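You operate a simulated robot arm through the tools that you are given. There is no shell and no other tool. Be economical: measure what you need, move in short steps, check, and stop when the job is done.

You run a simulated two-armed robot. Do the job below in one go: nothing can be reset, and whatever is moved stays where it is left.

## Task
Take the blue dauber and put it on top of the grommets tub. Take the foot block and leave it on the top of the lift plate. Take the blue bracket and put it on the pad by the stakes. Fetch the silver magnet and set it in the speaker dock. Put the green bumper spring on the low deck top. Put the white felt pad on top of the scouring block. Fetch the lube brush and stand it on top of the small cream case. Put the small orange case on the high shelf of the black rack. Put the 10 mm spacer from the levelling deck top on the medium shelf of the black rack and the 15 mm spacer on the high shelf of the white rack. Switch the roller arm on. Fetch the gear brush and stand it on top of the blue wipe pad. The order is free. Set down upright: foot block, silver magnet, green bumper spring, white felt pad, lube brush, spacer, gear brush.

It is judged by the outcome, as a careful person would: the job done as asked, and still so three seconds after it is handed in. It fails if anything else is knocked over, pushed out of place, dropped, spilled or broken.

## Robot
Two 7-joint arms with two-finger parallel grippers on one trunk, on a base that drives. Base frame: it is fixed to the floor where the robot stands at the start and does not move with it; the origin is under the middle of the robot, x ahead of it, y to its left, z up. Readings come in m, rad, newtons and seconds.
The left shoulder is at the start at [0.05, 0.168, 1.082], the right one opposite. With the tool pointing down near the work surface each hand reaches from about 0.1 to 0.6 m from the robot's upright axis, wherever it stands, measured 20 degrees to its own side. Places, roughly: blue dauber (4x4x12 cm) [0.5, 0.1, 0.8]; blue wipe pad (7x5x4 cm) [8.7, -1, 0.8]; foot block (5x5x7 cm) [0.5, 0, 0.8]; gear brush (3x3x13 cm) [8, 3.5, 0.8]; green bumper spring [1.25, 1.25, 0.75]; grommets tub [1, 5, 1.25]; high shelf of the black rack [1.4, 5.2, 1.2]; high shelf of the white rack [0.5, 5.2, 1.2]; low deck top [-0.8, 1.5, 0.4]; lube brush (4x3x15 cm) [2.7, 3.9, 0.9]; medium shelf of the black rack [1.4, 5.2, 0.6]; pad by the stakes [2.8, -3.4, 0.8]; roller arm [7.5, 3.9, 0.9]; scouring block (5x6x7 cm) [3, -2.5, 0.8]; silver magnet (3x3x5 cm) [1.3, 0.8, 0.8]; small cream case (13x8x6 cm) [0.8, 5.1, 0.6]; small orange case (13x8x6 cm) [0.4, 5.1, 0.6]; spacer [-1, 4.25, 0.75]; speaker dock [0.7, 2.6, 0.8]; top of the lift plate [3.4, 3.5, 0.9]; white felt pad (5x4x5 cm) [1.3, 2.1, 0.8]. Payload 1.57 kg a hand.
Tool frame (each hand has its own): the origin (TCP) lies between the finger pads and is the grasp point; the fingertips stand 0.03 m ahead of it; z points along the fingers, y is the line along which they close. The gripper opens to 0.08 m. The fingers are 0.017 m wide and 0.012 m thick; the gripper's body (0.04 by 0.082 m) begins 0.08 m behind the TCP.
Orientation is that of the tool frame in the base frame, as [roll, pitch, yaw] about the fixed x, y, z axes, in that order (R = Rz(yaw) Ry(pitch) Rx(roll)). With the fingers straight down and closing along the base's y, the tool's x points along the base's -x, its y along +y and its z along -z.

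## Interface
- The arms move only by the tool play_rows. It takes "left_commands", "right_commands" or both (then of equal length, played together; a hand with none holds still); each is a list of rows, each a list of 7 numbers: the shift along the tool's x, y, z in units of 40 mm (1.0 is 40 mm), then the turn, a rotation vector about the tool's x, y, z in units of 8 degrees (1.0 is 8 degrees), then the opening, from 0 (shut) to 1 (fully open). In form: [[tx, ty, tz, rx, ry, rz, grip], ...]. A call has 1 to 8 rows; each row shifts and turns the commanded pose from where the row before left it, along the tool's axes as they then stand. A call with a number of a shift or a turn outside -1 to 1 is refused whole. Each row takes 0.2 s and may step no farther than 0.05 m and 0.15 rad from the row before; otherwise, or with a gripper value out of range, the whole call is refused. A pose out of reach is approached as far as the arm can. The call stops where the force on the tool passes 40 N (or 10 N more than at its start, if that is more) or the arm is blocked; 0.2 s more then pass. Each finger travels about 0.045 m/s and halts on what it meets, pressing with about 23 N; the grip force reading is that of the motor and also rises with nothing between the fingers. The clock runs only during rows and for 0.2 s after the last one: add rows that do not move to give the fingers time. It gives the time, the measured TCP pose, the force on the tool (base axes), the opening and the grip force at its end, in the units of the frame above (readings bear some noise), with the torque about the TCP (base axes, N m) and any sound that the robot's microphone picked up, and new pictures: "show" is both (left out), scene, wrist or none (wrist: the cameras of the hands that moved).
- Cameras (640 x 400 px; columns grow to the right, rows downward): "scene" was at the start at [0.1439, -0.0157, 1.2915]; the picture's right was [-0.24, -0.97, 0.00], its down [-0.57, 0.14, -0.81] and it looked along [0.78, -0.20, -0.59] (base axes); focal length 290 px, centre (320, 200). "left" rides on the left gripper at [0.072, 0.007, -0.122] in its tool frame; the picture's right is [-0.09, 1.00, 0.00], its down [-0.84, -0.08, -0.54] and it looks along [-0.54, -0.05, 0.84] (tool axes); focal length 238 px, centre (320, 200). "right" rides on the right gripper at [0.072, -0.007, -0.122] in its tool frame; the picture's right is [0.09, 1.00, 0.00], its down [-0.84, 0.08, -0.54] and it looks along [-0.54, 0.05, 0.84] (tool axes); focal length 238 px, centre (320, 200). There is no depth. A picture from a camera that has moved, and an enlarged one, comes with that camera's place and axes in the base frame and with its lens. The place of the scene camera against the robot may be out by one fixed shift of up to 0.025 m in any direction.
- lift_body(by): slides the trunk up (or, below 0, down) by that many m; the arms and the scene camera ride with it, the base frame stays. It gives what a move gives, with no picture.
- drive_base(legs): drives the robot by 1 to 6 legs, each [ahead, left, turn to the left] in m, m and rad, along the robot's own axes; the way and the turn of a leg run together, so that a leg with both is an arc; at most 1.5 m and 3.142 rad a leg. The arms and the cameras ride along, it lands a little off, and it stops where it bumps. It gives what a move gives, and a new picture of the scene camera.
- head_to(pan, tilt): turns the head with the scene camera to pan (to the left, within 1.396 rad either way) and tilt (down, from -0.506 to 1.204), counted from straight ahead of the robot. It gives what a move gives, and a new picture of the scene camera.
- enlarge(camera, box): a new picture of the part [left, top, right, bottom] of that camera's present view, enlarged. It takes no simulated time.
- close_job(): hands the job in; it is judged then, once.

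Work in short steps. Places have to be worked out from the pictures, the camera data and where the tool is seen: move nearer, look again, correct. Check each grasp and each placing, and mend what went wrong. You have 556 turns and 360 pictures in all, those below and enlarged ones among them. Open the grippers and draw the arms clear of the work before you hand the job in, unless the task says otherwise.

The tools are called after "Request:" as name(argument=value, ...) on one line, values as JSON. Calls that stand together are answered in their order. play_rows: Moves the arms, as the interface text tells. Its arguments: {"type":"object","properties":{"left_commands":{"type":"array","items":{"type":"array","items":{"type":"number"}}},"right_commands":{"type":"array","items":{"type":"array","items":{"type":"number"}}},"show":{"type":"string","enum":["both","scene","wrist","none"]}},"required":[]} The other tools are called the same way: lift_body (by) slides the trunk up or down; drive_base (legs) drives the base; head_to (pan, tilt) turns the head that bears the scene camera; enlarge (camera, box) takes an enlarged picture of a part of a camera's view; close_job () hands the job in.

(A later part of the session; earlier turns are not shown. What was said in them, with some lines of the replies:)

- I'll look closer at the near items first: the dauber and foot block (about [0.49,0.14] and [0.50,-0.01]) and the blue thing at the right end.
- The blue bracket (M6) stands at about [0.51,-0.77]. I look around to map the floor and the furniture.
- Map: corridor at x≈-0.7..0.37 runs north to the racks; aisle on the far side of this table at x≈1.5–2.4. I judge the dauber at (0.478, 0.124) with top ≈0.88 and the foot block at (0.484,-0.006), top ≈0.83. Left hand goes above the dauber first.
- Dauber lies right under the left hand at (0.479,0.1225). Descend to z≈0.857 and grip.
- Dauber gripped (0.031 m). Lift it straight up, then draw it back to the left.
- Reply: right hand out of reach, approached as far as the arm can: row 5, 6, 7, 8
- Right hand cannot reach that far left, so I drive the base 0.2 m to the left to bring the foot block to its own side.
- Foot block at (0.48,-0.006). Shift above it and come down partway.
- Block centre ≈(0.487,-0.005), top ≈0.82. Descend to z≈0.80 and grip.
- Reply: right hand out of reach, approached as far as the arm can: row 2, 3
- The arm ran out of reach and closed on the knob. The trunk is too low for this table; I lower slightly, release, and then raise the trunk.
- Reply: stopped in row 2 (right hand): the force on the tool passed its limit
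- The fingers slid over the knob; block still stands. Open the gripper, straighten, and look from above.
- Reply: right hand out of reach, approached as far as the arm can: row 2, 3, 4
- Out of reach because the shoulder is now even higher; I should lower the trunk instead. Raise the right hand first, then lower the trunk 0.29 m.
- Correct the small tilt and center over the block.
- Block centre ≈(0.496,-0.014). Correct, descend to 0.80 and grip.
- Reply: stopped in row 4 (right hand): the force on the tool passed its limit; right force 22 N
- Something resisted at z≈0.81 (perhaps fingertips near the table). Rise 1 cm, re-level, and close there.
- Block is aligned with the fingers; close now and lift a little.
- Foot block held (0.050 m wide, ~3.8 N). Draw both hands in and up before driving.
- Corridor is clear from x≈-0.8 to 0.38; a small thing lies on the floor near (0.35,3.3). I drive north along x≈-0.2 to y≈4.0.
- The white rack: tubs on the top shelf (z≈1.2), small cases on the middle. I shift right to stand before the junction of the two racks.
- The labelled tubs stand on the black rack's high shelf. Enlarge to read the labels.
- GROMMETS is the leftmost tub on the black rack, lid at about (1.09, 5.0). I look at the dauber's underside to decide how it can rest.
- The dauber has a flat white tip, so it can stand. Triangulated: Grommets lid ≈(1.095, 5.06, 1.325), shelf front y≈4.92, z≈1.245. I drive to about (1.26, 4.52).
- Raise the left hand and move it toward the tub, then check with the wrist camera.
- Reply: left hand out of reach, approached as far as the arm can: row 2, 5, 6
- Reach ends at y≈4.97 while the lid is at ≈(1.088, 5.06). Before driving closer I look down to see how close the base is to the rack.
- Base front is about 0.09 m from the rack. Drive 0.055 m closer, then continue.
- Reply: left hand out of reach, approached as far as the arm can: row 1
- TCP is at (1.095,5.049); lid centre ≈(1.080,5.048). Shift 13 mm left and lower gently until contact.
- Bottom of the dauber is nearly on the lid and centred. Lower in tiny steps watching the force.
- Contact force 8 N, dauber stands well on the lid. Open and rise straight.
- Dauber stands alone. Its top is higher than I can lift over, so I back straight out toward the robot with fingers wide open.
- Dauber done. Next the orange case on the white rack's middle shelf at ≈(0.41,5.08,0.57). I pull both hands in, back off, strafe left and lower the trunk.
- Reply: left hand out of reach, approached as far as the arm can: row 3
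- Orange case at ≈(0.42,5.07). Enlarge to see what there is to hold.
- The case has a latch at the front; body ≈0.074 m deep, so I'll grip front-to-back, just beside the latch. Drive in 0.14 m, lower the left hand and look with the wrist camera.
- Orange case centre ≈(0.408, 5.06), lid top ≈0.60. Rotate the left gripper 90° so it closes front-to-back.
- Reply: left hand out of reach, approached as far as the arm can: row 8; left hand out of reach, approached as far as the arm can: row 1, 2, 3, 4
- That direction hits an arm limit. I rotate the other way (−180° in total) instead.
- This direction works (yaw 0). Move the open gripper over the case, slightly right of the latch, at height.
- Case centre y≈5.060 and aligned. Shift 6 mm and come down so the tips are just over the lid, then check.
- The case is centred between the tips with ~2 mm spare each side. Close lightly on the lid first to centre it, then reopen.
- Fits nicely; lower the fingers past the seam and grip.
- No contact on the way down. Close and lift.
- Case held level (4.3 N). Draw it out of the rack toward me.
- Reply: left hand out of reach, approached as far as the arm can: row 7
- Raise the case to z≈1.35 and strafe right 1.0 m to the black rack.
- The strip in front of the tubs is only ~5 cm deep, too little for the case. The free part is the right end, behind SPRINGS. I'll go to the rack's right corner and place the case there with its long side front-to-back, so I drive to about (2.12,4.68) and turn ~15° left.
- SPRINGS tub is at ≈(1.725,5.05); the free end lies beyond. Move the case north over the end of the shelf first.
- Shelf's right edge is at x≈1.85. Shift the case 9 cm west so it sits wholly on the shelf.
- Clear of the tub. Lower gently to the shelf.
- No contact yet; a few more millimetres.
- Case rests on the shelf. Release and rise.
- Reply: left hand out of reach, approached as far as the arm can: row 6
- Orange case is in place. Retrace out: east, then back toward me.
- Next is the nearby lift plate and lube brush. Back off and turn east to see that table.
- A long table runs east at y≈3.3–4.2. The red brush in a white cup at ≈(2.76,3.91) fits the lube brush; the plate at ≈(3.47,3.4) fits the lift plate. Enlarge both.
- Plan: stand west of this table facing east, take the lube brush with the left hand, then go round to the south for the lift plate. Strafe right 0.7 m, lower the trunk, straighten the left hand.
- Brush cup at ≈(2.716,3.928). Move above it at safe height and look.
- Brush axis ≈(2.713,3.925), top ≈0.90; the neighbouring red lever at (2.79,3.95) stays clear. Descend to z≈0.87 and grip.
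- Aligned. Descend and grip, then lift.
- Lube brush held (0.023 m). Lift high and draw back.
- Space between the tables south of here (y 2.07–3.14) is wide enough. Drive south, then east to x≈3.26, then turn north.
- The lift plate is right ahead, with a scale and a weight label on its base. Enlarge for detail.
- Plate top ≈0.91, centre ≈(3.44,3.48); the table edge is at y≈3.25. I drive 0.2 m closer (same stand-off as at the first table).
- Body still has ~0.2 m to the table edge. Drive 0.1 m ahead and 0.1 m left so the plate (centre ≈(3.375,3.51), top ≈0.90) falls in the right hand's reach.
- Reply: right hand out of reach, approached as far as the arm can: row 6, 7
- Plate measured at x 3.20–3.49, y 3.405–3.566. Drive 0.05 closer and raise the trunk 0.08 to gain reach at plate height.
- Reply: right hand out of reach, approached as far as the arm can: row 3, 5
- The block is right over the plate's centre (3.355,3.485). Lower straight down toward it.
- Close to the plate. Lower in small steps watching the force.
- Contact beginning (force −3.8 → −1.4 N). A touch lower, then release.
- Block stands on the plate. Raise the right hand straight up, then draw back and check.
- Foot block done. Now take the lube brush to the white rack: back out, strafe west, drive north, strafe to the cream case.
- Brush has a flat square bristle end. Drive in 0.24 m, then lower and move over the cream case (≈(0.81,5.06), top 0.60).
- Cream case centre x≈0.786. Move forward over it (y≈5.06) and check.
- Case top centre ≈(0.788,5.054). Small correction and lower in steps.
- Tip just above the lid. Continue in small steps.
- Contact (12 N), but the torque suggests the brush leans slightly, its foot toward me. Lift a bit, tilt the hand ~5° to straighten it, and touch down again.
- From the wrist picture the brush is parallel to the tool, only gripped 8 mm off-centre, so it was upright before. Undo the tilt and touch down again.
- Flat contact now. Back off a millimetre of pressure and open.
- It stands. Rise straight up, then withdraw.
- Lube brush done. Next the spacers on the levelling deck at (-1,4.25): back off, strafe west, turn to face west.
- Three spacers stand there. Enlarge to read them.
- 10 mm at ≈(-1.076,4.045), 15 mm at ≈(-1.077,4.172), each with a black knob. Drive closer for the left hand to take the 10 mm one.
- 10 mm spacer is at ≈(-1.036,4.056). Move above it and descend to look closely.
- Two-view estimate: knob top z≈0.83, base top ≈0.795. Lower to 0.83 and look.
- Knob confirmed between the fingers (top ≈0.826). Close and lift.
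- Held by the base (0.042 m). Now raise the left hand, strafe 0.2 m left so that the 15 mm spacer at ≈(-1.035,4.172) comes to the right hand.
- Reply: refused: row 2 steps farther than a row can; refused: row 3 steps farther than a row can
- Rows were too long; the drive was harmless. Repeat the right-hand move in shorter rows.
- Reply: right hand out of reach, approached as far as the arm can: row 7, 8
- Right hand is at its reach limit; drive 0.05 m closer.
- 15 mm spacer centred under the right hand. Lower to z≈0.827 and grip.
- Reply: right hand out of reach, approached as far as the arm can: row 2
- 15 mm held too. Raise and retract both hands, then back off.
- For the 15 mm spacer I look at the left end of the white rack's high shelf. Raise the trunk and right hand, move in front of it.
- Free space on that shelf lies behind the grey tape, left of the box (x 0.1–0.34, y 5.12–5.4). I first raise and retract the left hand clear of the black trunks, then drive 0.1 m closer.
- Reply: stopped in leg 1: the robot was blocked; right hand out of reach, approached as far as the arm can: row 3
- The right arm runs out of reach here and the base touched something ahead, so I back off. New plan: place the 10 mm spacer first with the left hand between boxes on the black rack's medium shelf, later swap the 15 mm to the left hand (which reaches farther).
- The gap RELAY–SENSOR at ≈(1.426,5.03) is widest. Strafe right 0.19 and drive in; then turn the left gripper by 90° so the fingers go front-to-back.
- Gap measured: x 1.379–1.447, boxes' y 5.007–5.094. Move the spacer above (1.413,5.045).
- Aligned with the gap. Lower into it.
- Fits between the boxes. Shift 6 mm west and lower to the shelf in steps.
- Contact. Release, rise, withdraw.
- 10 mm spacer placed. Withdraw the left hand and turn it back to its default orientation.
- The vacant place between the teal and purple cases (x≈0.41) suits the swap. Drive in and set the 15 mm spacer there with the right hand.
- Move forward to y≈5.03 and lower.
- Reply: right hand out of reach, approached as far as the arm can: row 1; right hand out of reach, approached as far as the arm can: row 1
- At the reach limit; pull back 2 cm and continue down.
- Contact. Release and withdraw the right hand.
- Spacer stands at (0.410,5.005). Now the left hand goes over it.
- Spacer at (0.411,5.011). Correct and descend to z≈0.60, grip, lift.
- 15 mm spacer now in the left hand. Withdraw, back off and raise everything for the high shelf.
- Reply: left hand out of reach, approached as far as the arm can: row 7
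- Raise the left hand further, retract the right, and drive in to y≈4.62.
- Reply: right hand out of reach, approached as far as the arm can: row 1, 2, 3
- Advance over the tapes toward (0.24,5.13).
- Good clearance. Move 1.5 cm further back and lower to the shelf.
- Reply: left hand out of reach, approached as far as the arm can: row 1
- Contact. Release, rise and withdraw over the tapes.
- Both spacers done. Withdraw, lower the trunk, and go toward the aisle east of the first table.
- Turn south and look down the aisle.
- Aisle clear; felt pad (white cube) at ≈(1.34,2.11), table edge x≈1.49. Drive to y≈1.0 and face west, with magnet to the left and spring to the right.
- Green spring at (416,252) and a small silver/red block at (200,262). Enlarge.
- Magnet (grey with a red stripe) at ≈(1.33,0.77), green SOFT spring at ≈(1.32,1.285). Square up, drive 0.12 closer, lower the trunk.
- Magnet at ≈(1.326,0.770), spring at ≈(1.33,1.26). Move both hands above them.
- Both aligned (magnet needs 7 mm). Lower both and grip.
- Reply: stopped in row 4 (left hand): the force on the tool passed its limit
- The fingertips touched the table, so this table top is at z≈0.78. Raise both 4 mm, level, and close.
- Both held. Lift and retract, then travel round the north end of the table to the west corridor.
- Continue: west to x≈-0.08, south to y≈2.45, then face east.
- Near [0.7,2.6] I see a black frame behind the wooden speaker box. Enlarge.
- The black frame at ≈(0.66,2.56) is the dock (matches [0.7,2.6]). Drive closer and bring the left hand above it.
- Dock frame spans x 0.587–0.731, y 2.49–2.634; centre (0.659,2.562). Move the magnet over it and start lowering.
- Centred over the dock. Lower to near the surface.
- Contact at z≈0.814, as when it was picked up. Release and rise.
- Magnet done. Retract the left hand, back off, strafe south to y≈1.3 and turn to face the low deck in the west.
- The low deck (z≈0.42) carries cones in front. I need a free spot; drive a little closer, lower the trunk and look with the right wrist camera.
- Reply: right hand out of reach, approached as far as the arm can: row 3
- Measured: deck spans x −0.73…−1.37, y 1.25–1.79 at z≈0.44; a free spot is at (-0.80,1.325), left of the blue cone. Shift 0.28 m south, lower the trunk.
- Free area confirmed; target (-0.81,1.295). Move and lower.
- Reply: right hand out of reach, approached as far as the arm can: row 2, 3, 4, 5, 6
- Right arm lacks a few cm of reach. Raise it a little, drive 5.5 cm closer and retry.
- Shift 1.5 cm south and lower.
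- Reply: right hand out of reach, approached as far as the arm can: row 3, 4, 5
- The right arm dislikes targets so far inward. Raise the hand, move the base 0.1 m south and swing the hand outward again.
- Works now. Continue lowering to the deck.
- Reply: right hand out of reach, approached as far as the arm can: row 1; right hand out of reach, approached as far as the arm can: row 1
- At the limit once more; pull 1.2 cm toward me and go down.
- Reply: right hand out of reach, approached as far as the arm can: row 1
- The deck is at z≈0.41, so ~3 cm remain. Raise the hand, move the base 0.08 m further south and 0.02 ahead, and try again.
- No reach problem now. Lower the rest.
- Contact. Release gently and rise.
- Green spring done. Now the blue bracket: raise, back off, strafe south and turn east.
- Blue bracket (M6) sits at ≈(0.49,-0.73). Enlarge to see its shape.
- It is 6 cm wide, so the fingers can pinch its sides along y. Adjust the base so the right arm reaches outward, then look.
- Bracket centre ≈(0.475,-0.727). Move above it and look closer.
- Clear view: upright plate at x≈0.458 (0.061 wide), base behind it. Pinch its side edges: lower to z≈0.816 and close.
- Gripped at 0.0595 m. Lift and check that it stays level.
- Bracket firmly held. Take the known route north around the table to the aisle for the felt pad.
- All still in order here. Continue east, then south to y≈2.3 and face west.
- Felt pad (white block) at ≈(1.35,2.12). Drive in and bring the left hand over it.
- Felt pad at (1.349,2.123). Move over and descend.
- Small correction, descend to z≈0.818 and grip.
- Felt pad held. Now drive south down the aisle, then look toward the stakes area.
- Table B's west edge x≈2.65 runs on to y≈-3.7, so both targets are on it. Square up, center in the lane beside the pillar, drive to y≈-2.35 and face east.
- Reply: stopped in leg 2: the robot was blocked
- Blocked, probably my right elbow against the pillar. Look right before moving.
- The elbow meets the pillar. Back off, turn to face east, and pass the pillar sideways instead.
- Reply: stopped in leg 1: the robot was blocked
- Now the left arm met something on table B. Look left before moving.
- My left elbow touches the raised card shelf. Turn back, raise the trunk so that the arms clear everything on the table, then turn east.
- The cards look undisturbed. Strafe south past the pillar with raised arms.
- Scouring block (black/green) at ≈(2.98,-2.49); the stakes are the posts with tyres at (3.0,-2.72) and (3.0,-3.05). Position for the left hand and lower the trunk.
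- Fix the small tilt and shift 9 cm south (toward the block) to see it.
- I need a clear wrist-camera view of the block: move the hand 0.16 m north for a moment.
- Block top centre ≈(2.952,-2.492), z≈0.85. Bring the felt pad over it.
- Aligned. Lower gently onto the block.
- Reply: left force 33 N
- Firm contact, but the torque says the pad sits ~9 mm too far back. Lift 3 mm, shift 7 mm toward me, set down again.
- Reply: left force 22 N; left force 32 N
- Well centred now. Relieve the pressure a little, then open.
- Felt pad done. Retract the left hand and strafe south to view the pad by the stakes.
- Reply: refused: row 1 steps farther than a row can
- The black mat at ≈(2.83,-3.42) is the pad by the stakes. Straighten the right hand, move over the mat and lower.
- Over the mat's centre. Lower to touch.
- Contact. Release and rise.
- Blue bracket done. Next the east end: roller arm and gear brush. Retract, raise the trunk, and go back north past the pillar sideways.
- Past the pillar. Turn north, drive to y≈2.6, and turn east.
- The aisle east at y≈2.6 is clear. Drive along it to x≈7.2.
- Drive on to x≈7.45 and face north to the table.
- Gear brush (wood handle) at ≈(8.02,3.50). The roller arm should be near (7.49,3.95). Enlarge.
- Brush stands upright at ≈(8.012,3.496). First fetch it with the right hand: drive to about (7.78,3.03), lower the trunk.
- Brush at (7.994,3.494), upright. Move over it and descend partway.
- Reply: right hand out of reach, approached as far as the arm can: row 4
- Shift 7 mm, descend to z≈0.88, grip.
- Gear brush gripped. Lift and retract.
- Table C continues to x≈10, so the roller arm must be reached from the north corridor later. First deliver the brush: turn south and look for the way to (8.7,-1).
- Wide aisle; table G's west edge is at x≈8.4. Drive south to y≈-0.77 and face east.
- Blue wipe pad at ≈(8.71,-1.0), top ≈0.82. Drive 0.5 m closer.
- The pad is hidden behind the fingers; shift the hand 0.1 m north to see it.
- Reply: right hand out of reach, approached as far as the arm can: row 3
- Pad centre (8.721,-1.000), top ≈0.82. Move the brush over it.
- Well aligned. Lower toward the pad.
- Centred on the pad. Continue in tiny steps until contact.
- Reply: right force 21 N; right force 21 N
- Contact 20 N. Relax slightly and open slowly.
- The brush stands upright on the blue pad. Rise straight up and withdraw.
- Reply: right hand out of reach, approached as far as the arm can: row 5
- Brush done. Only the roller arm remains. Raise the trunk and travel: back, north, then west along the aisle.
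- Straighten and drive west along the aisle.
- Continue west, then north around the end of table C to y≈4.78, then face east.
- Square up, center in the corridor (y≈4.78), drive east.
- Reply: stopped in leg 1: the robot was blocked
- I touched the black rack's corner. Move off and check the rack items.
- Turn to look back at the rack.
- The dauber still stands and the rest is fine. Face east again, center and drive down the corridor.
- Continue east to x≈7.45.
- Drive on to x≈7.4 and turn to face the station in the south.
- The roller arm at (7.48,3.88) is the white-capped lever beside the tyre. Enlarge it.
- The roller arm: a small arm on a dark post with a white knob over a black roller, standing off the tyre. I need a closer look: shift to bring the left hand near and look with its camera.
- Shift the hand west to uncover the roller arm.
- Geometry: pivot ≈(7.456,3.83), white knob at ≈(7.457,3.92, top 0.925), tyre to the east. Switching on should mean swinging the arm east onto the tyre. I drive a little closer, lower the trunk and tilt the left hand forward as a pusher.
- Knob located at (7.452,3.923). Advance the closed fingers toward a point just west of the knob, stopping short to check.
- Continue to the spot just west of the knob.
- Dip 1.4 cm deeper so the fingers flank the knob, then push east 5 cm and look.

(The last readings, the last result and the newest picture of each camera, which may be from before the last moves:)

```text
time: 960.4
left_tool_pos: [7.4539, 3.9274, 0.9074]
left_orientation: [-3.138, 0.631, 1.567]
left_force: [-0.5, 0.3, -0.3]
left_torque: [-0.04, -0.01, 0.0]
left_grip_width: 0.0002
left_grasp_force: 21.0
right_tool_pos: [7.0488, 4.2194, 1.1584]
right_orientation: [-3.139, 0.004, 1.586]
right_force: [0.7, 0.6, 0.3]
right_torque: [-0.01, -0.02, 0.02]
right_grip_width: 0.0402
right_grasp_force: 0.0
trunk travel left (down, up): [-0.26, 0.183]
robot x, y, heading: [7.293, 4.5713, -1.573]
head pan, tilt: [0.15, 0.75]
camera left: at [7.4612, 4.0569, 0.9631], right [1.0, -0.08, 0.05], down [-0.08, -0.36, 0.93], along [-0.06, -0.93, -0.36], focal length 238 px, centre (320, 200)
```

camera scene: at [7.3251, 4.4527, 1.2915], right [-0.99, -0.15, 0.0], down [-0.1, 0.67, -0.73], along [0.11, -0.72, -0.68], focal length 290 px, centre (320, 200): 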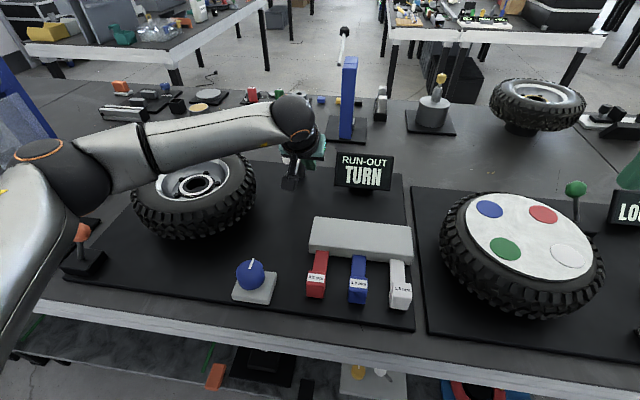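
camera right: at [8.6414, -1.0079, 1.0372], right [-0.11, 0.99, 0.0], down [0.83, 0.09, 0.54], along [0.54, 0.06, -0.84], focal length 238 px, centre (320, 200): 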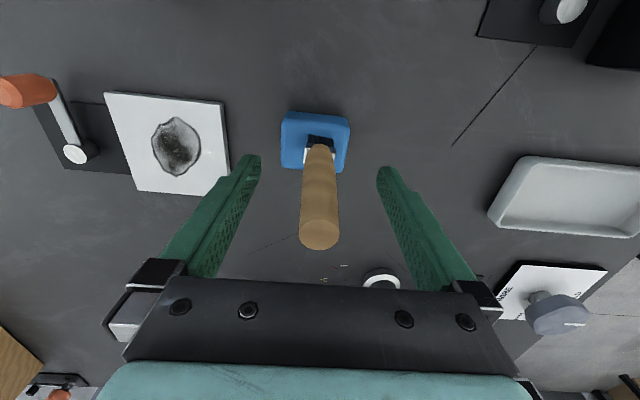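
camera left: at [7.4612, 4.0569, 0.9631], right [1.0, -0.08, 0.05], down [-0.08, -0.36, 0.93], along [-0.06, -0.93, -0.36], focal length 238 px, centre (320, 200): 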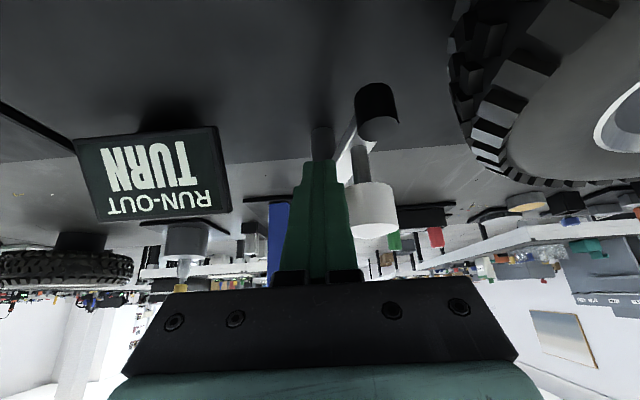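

It swings: the arm has turned with my push. Continue along the arc toward the tyre.

Request:
play_rows(left_commands=[[-0.14, 0.4, 0.1, 0, 0, 0, 0], [-0.18, 0.38, 0.13, 0, 0, 0, 0], [-0.22, 0.35, 0.16, 0, 0, 0, 0], [0, 0, 0, 0, 0, 0, 0]], show="wrist")

```text
time: 961.4
left_tool_pos: [7.4847, 3.9059, 0.904]
left_orientation: [-3.124, 0.619, 1.552]
left_force: [-7.3, 2.3, 0.3]
left_torque: [-0.04, -0.09, 0.02]
left_grip_width: 0.0004
left_grasp_force: 21.3
right_tool_pos: [7.0467, 4.2209, 1.1591]
right_orientation: [-3.141, 0.003, 1.585]
right_force: [0.2, -0.3, -0.1]
right_torque: [-0.02, 0.03, 0.01]
right_grip_width: 0.04
right_grasp_force: 0.1
trunk travel left (down, up): [-0.26, 0.183]
robot x, y, heading: [7.2961, 4.5655, -1.575]
head pan, tilt: [0.15, 0.75]
stopped in row 4 (left hand): the force on the tool passed its limit (the readings are from after the stop); the commanded pose is now the measured one
camera left: at [7.4955, 4.034, 0.9616], right [0.99, -0.11, 0.04], down [-0.08, -0.36, 0.93], along [-0.08, -0.93, -0.37], focal length 238 px, centre (320, 200)
```

left: 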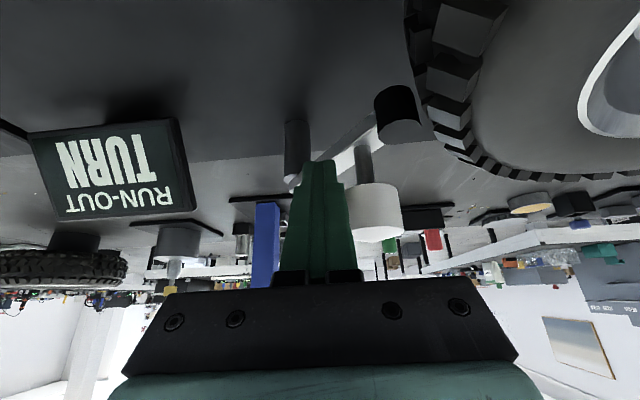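

The arm has reached its stop with the roller at the tyre. Back the fingers off west and see whether it stays.

Request:
play_rows(left_commands=[[0, -0.5, 0, 0, 0, 0, 0], [0, -0.3, -0.6, 0, 0, 0, 0], [0, 0, -0.9, 0, 0, 0, 0], [0, 0, -0.9, 0, 0, 0, 0], [0, 0, 0, 0, 0, 0, 0]], show="both")

Request:
enlarge(camera="left", box=[220, 60, 500, 235])

```text
time: 962.6
left_tool_pos: [7.4597, 3.9611, 0.9844]
left_orientation: [-3.129, 0.621, 1.554]
left_force: [0.2, 0.9, -0.8]
left_torque: [0.01, 0.0, -0.02]
left_grip_width: 0.0
left_grasp_force: 21.5
right_tool_pos: [7.0483, 4.2211, 1.1589]
right_orientation: [-3.139, 0.005, 1.584]
right_force: [0.3, -0.2, 0.7]
right_torque: [0.01, 0.0, 0.01]
right_grip_width: 0.0401
right_grasp_force: 0.2
trunk travel left (down, up): [-0.26, 0.183]
robot x, y, heading: [7.294, 4.5628, -1.569]
head pan, tilt: [0.15, 0.75]
camera scene: at [7.3244, 4.4531, 1.2915], right [-0.99, -0.15, 0.0], down [-0.1, 0.67, -0.73], along [0.11, -0.72, -0.68], focal length 290 px, centre (320, 200)
camera left: at [7.4704, 4.0899, 1.0426], right [0.99, -0.1, 0.04], down [-0.08, -0.37, 0.93], along [-0.08, -0.93, -0.37], focal length 238 px, centre (320, 200)
```

scene: 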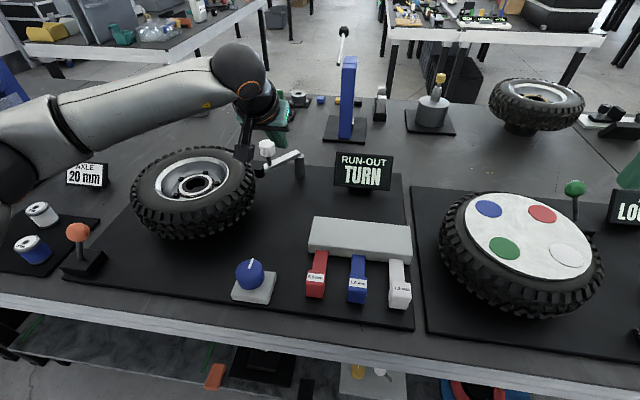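
left: 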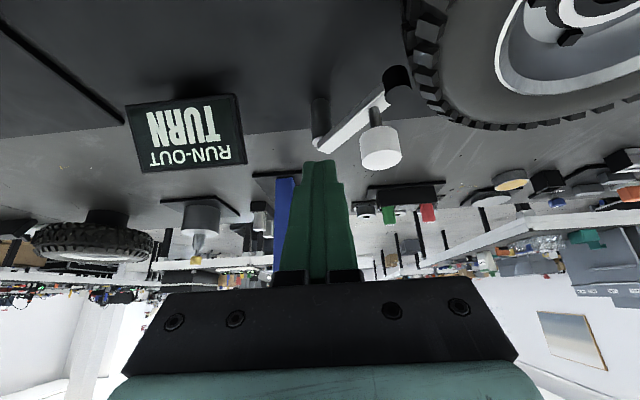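

```text
2.29 times, centred on (360, 148) of left
camera zoom: at [7.4704, 4.0899, 1.0426], right [0.99, -0.1, 0.04], down [-0.08, -0.37, 0.93], along [-0.08, -0.93, -0.37], focal length 545 px, centre (229, 320)
```

zoom: 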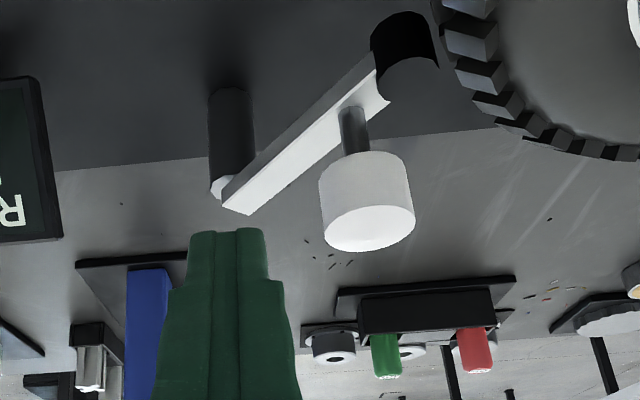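

The arm stays swung onto the tyre. Verify from the scene camera.

Request:
enlarge(camera="scene", box=[200, 130, 340, 230])

```text
4.00 times, centred on (270, 180) of scene
camera zoom: at [7.3244, 4.4531, 1.2915], right [-0.99, -0.15, 0.0], down [-0.1, 0.67, -0.73], along [0.11, -0.72, -0.68], focal length 1159 px, centre (520, 280)
```

zoom: 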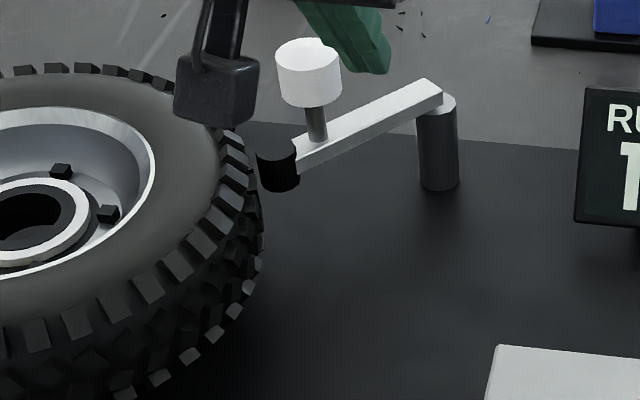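

The roller rests against the tyre: the arm is on. Withdraw both hands clear and hand in.

Request:
play_rows(left_commands=[[0, -0.2, -0.95, 0, 0, 0, 0], [0, -0.2, -0.95, 0, 0, 0, 0], [0, 0, -1, 0, 0, 0, 0], [0, 0, -1, 0, 0, 0, 0], [0, 0, -1, 0, 0, 0, 0], [0, 0, -1, 0, 0, 0, 0.5]], show="none")

Request:
drive_base(legs=[[-0.2, 0, 0]])

Request:
play_rows(left_commands=[[0, 0, 0, 0, 1, 0, 1], [0, 0, 0, 0, 1, 0, 1], [0, 0, 0, 0, 1, 0, 1], [0, 0, 0, 0, 1, 0, 1], [0, 0, 0, 0, 0.5, 0, 1]], right_commands=[[0, 0, 0, 0, 0, 0, 1], [0, 0, 0, 0, 0, 0, 1], [0, 0, 0, 0, 0, 0, 1], [0, 0, 0, 0, 0, 0, 1], [0, 0, 0, 0, 0, 0, 1]], show="scene")

```text
time: 964.0
left_tool_pos: [7.4481, 4.0981, 1.1742]
left_orientation: [-3.127, 0.619, 1.553]
left_force: [-0.7, 0.4, 0.6]
left_torque: [-0.02, -0.01, 0.04]
left_grip_width: 0.0319
left_grasp_force: 0.0
right_tool_pos: [7.0476, 4.2209, 1.1591]
right_orientation: [3.141, 0.003, 1.586]
right_force: [0.3, -0.3, 0.1]
right_torque: [0.02, 0.0, -0.01]
right_grip_width: 0.0399
right_grasp_force: 0.1
trunk travel left (down, up): [-0.26, 0.183]
robot x, y, heading: [7.2909, 4.5633, -1.571]
head pan, tilt: [0.15, 0.75]
```

```text
time: 965.6
left_tool_pos: [7.4498, 4.2987, 1.1751]
left_orientation: [-3.127, 0.62, 1.556]
left_force: [-0.1, -0.1, 0.7]
left_torque: [-0.05, -0.01, -0.01]
left_grip_width: 0.0399
left_grasp_force: 0.1
right_tool_pos: [7.0491, 4.4218, 1.1593]
right_orientation: [3.14, 0.003, 1.588]
right_force: [-0.2, -0.3, -0.3]
right_torque: [0.01, 0.02, -0.02]
right_grip_width: 0.0402
right_grasp_force: 0.0
trunk travel left (down, up): [-0.26, 0.183]
robot x, y, heading: [7.2927, 4.7689, -1.568]
head pan, tilt: [0.15, 0.75]
camera scene: at [7.3248, 4.6544, 1.2916], right [-0.99, -0.15, 0.0], down [-0.1, 0.67, -0.73], along [0.11, -0.72, -0.68], focal length 290 px, centre (320, 200)
```

scene: 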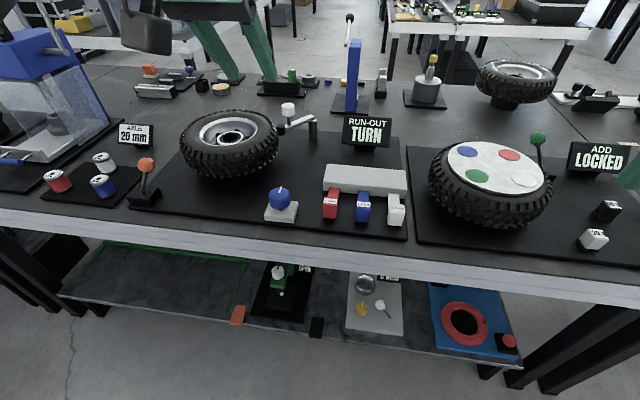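

```text
time: 966.8
left_tool_pos: [7.4493, 4.2983, 1.1755]
left_orientation: [-3.129, -0.01, 1.547]
left_force: [0.7, -0.2, 0.2]
left_torque: [-0.02, -0.03, -0.03]
left_grip_width: 0.0799
left_grasp_force: 0.2
right_tool_pos: [7.0491, 4.4198, 1.1598]
right_orientation: [-3.14, 0.002, 1.588]
right_force: [0.4, -0.9, -0.2]
right_torque: [0.01, 0.05, 0.01]
right_grip_width: 0.0799
right_grasp_force: 0.1
trunk travel left (down, up): [-0.26, 0.183]
robot x, y, heading: [7.2965, 4.7665, -1.565]
head pan, tilt: [0.15, 0.75]
camera scene: at [7.3247, 4.6538, 1.2915], right [-0.99, -0.15, 0.0], down [-0.1, 0.67, -0.73], along [0.11, -0.72, -0.68], focal length 290 px, centre (320, 200)
```

scene: 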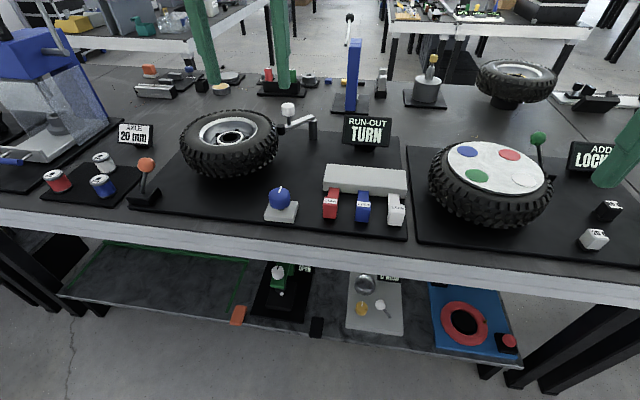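

All is clear here. Since I brushed the rack earlier, I make one last check of the rack items before handing in.

Request:
drive_base(legs=[[0, 0, -1.575], [1.4, 0, 0], [1.4, 0, 0], [1.4, 0, 0], [0.7, 0.2, 0]])

```text
time: 994.2
left_tool_pos: [1.9397, 4.5034, 1.1746]
left_orientation: [-3.13, -0.009, -0.049]
left_force: [-1.3, -0.1, -0.2]
left_torque: [-0.02, -0.03, -0.02]
left_grip_width: 0.0804
left_grasp_force: 0.0
right_tool_pos: [2.0716, 4.8993, 1.1603]
right_orientation: [-3.141, 0.002, -0.009]
right_force: [-0.2, 0.7, -0.7]
right_torque: [-0.01, -0.03, 0.03]
right_grip_width: 0.0799
right_grasp_force: 0.2
trunk travel left (down, up): [-0.26, 0.183]
robot x, y, heading: [2.4163, 4.6463, 3.121]
head pan, tilt: [0.15, 0.75]
camera scene: at [2.3116, 4.6429, 1.2915], right [-0.12, 0.99, 0.0], down [0.68, 0.09, -0.73], along [-0.73, -0.09, -0.68], focal length 290 px, centre (320, 200)
```

scene: 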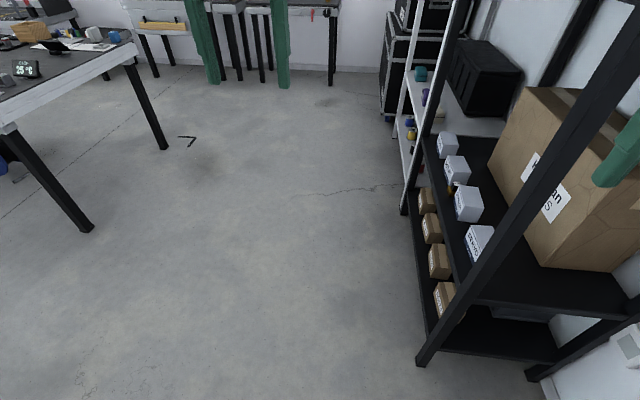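

Request:
drive_base(legs=[[0.4, 0.12, 0.02], [0.9, 0.3, 0]])

Request:
head_to(pan=-0.85, tilt=0.3)

```text
time: 996.6
left_tool_pos: [1.5835, 4.3815, 1.1769]
left_orientation: [-3.131, -0.003, -0.021]
left_force: [0.1, 0.3, 0.1]
left_torque: [0.0, -0.01, 0.01]
left_grip_width: 0.0801
left_grasp_force: 0.1
right_tool_pos: [1.7073, 4.7846, 1.1631]
right_orientation: [3.133, 0.017, 0.013]
right_force: [-0.6, -0.5, 0.7]
right_torque: [0.02, 0.0, -0.03]
right_grip_width: 0.0798
right_grasp_force: 0.0
trunk travel left (down, up): [-0.26, 0.183]
robot x, y, heading: [2.0513, 4.5395, -3.147]
head pan, tilt: [0.15, 0.75]
stopped in leg 1: the robot was blocked; the commanded pose is now the measured one
camera scene: at [1.9546, 4.532, 1.2922], right [-0.15, 0.99, 0.0], down [0.67, 0.1, -0.73], along [-0.73, -0.11, -0.68], focal length 290 px, centre (320, 200)
```

scene: 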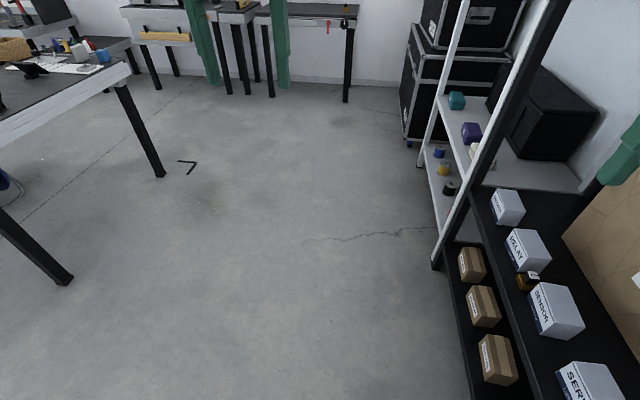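

```text
time: 997.9
left_tool_pos: [1.5859, 4.382, 1.1788]
left_orientation: [-3.128, -0.003, -0.019]
left_force: [0.0, -0.5, 0.2]
left_torque: [0.01, -0.01, -0.02]
left_grip_width: 0.0799
left_grasp_force: 0.1
right_tool_pos: [1.7077, 4.7844, 1.1637]
right_orientation: [3.135, 0.016, 0.014]
right_force: [0.3, -0.4, 0.8]
right_torque: [0.02, -0.01, -0.02]
right_grip_width: 0.0797
right_grasp_force: 0.1
trunk travel left (down, up): [-0.26, 0.183]
robot x, y, heading: [2.052, 4.541, -3.14]
head pan, tilt: [-0.85, 0.3]
camera scene: at [1.976, 4.6152, 1.3325], right [0.75, 0.66, -0.01], down [0.19, -0.22, -0.96], along [-0.64, 0.71, -0.29], focal length 290 px, centre (320, 200)
```

scene: 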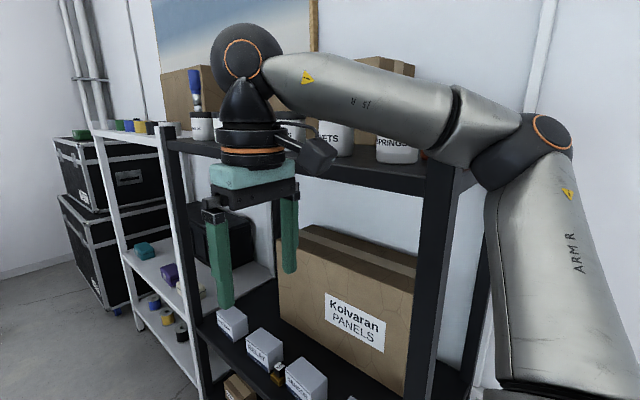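

My right elbow touched the rack post. Move straight away from the rack (south), without turning.

Request:
drive_base(legs=[[0.0, 0.2, 0]])

Request:
drive_base(legs=[[0.6, 0.2, 0]])

```text
time: 999.5
left_tool_pos: [1.5803, 4.1797, 1.1749]
left_orientation: [-3.128, -0.011, -0.019]
left_force: [-0.4, -0.1, 0.6]
left_torque: [0.04, -0.01, -0.01]
left_grip_width: 0.0801
left_grasp_force: 0.0
right_tool_pos: [1.703, 4.5813, 1.161]
right_orientation: [3.135, 0.009, 0.017]
right_force: [0.1, -0.3, -0.3]
right_torque: [0.03, -0.02, -0.02]
right_grip_width: 0.0801
right_grasp_force: 0.1
trunk travel left (down, up): [-0.26, 0.183]
robot x, y, heading: [2.0543, 4.3395, -3.137]
head pan, tilt: [-0.85, 0.3]
camera scene: at [1.9697, 4.4119, 1.3319], right [0.75, 0.66, 0.0], down [0.2, -0.22, -0.96], along [-0.63, 0.71, -0.3], focal length 290 px, centre (320, 200)
```

scene: 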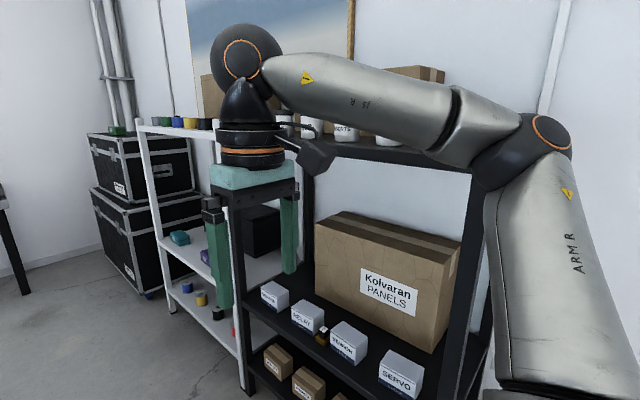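

```text
time: 1003.0
left_tool_pos: [0.992, 3.9748, 1.174]
left_orientation: [-3.13, -0.01, -0.014]
left_force: [0.2, -1.0, 0.4]
left_torque: [0.02, -0.03, -0.01]
left_grip_width: 0.0797
left_grasp_force: 0.0
right_tool_pos: [1.1146, 4.3783, 1.1604]
right_orientation: [3.135, 0.008, 0.019]
right_force: [0.2, -0.2, 0.2]
right_torque: [-0.03, 0.01, -0.03]
right_grip_width: 0.0801
right_grasp_force: 0.0
trunk travel left (down, up): [-0.26, 0.183]
robot x, y, heading: [1.4654, 4.1333, -3.132]
head pan, tilt: [-0.85, 0.3]
camera scene: at [1.381, 4.2097, 1.3319], right [0.75, 0.67, 0.0], down [0.2, -0.22, -0.96], along [-0.64, 0.71, -0.3], focal length 290 px, centre (320, 200)
```

scene: 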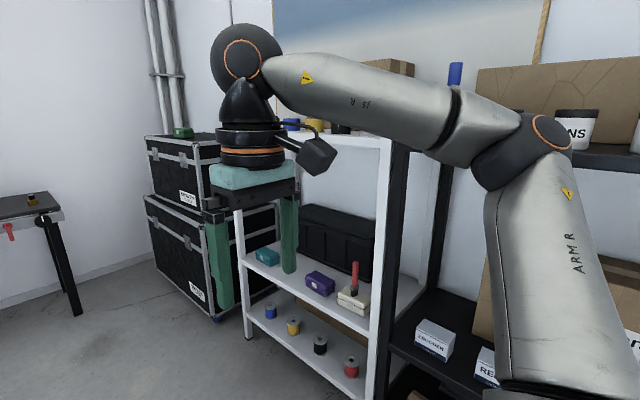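

Lube brush and dauber stand. Turn north for a full view of the racks.

Request:
drive_base(legs=[[0, -0.0, -1.57]])

Request:
head_to(pan=0.1, tilt=0.25)

```text
time: 1007.3
left_tool_pos: [1.3229, 4.6119, 1.1752]
left_orientation: [-3.129, -0.01, -1.627]
left_force: [0.3, 0.1, 0.3]
left_torque: [0.0, -0.02, 0.0]
left_grip_width: 0.0803
left_grasp_force: 0.1
right_tool_pos: [1.7215, 4.4755, 1.1599]
right_orientation: [3.134, 0.008, -1.594]
right_force: [-0.5, -0.2, -0.3]
right_torque: [-0.02, -0.01, 0.02]
right_grip_width: 0.0798
right_grasp_force: 0.1
trunk travel left (down, up): [-0.26, 0.183]
robot x, y, heading: [1.4635, 4.1369, 1.539]
head pan, tilt: [-0.85, 0.3]
camera scene: at [1.557, 4.2397, 1.3319], right [0.64, -0.77, 0.0], down [-0.23, -0.19, -0.96], along [0.74, 0.61, -0.3], focal length 290 px, centre (320, 200)
```

scene: 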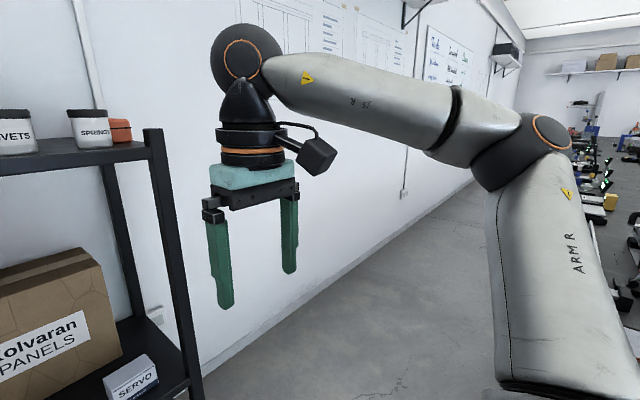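

```text
time: 1008.5
left_tool_pos: [1.3238, 4.6127, 1.1747]
left_orientation: [-3.13, -0.009, -1.626]
left_force: [-0.1, 0.2, 0.3]
left_torque: [0.03, -0.02, 0.0]
left_grip_width: 0.0801
left_grasp_force: 0.1
right_tool_pos: [1.7225, 4.4739, 1.163]
right_orientation: [3.134, 0.009, -1.593]
right_force: [0.5, 0.6, 0.1]
right_torque: [0.0, 0.01, 0.0]
right_grip_width: 0.0802
right_grasp_force: 0.1
trunk travel left (down, up): [-0.26, 0.183]
robot x, y, heading: [1.4637, 4.1353, 1.536]
head pan, tilt: [0.099, 0.25]
camera scene: at [1.4786, 4.2736, 1.3366], right [1.0, 0.07, 0.0], down [0.02, -0.25, -0.97], along [-0.06, 0.97, -0.25], focal length 290 px, centre (320, 200)
```

scene: 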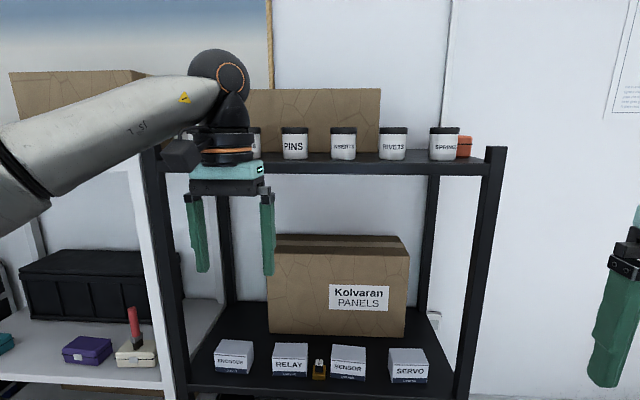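

Everything I can see on the racks is in place: tubs, orange case, 10 mm spacer and lube brush, with the dauber confirmed upright a moment ago. The hands are open and clear, so I hand in.

Request:
close_job()

```text
The job is handed in.
```

I did all twelve parts of the job and handed it in; each object looked right when I checked it after setting it down.

- **Roller arm:** I took "on" to mean swinging it until its roller rests on the tyre. It stayed there when I let go, but the display read "TURN" both before and after, so it does not confirm this.
- **Bumps:** I brushed the black rack twice, pushed against the pillar and the raised card shelf once each, and was blocked once near the black trunks. Afterwards I checked the racks and saw nothing knocked over. I did not re-check the 15 mm spacer on the white rack, and I cannot rule out that a trunk or rack shifted slightly.
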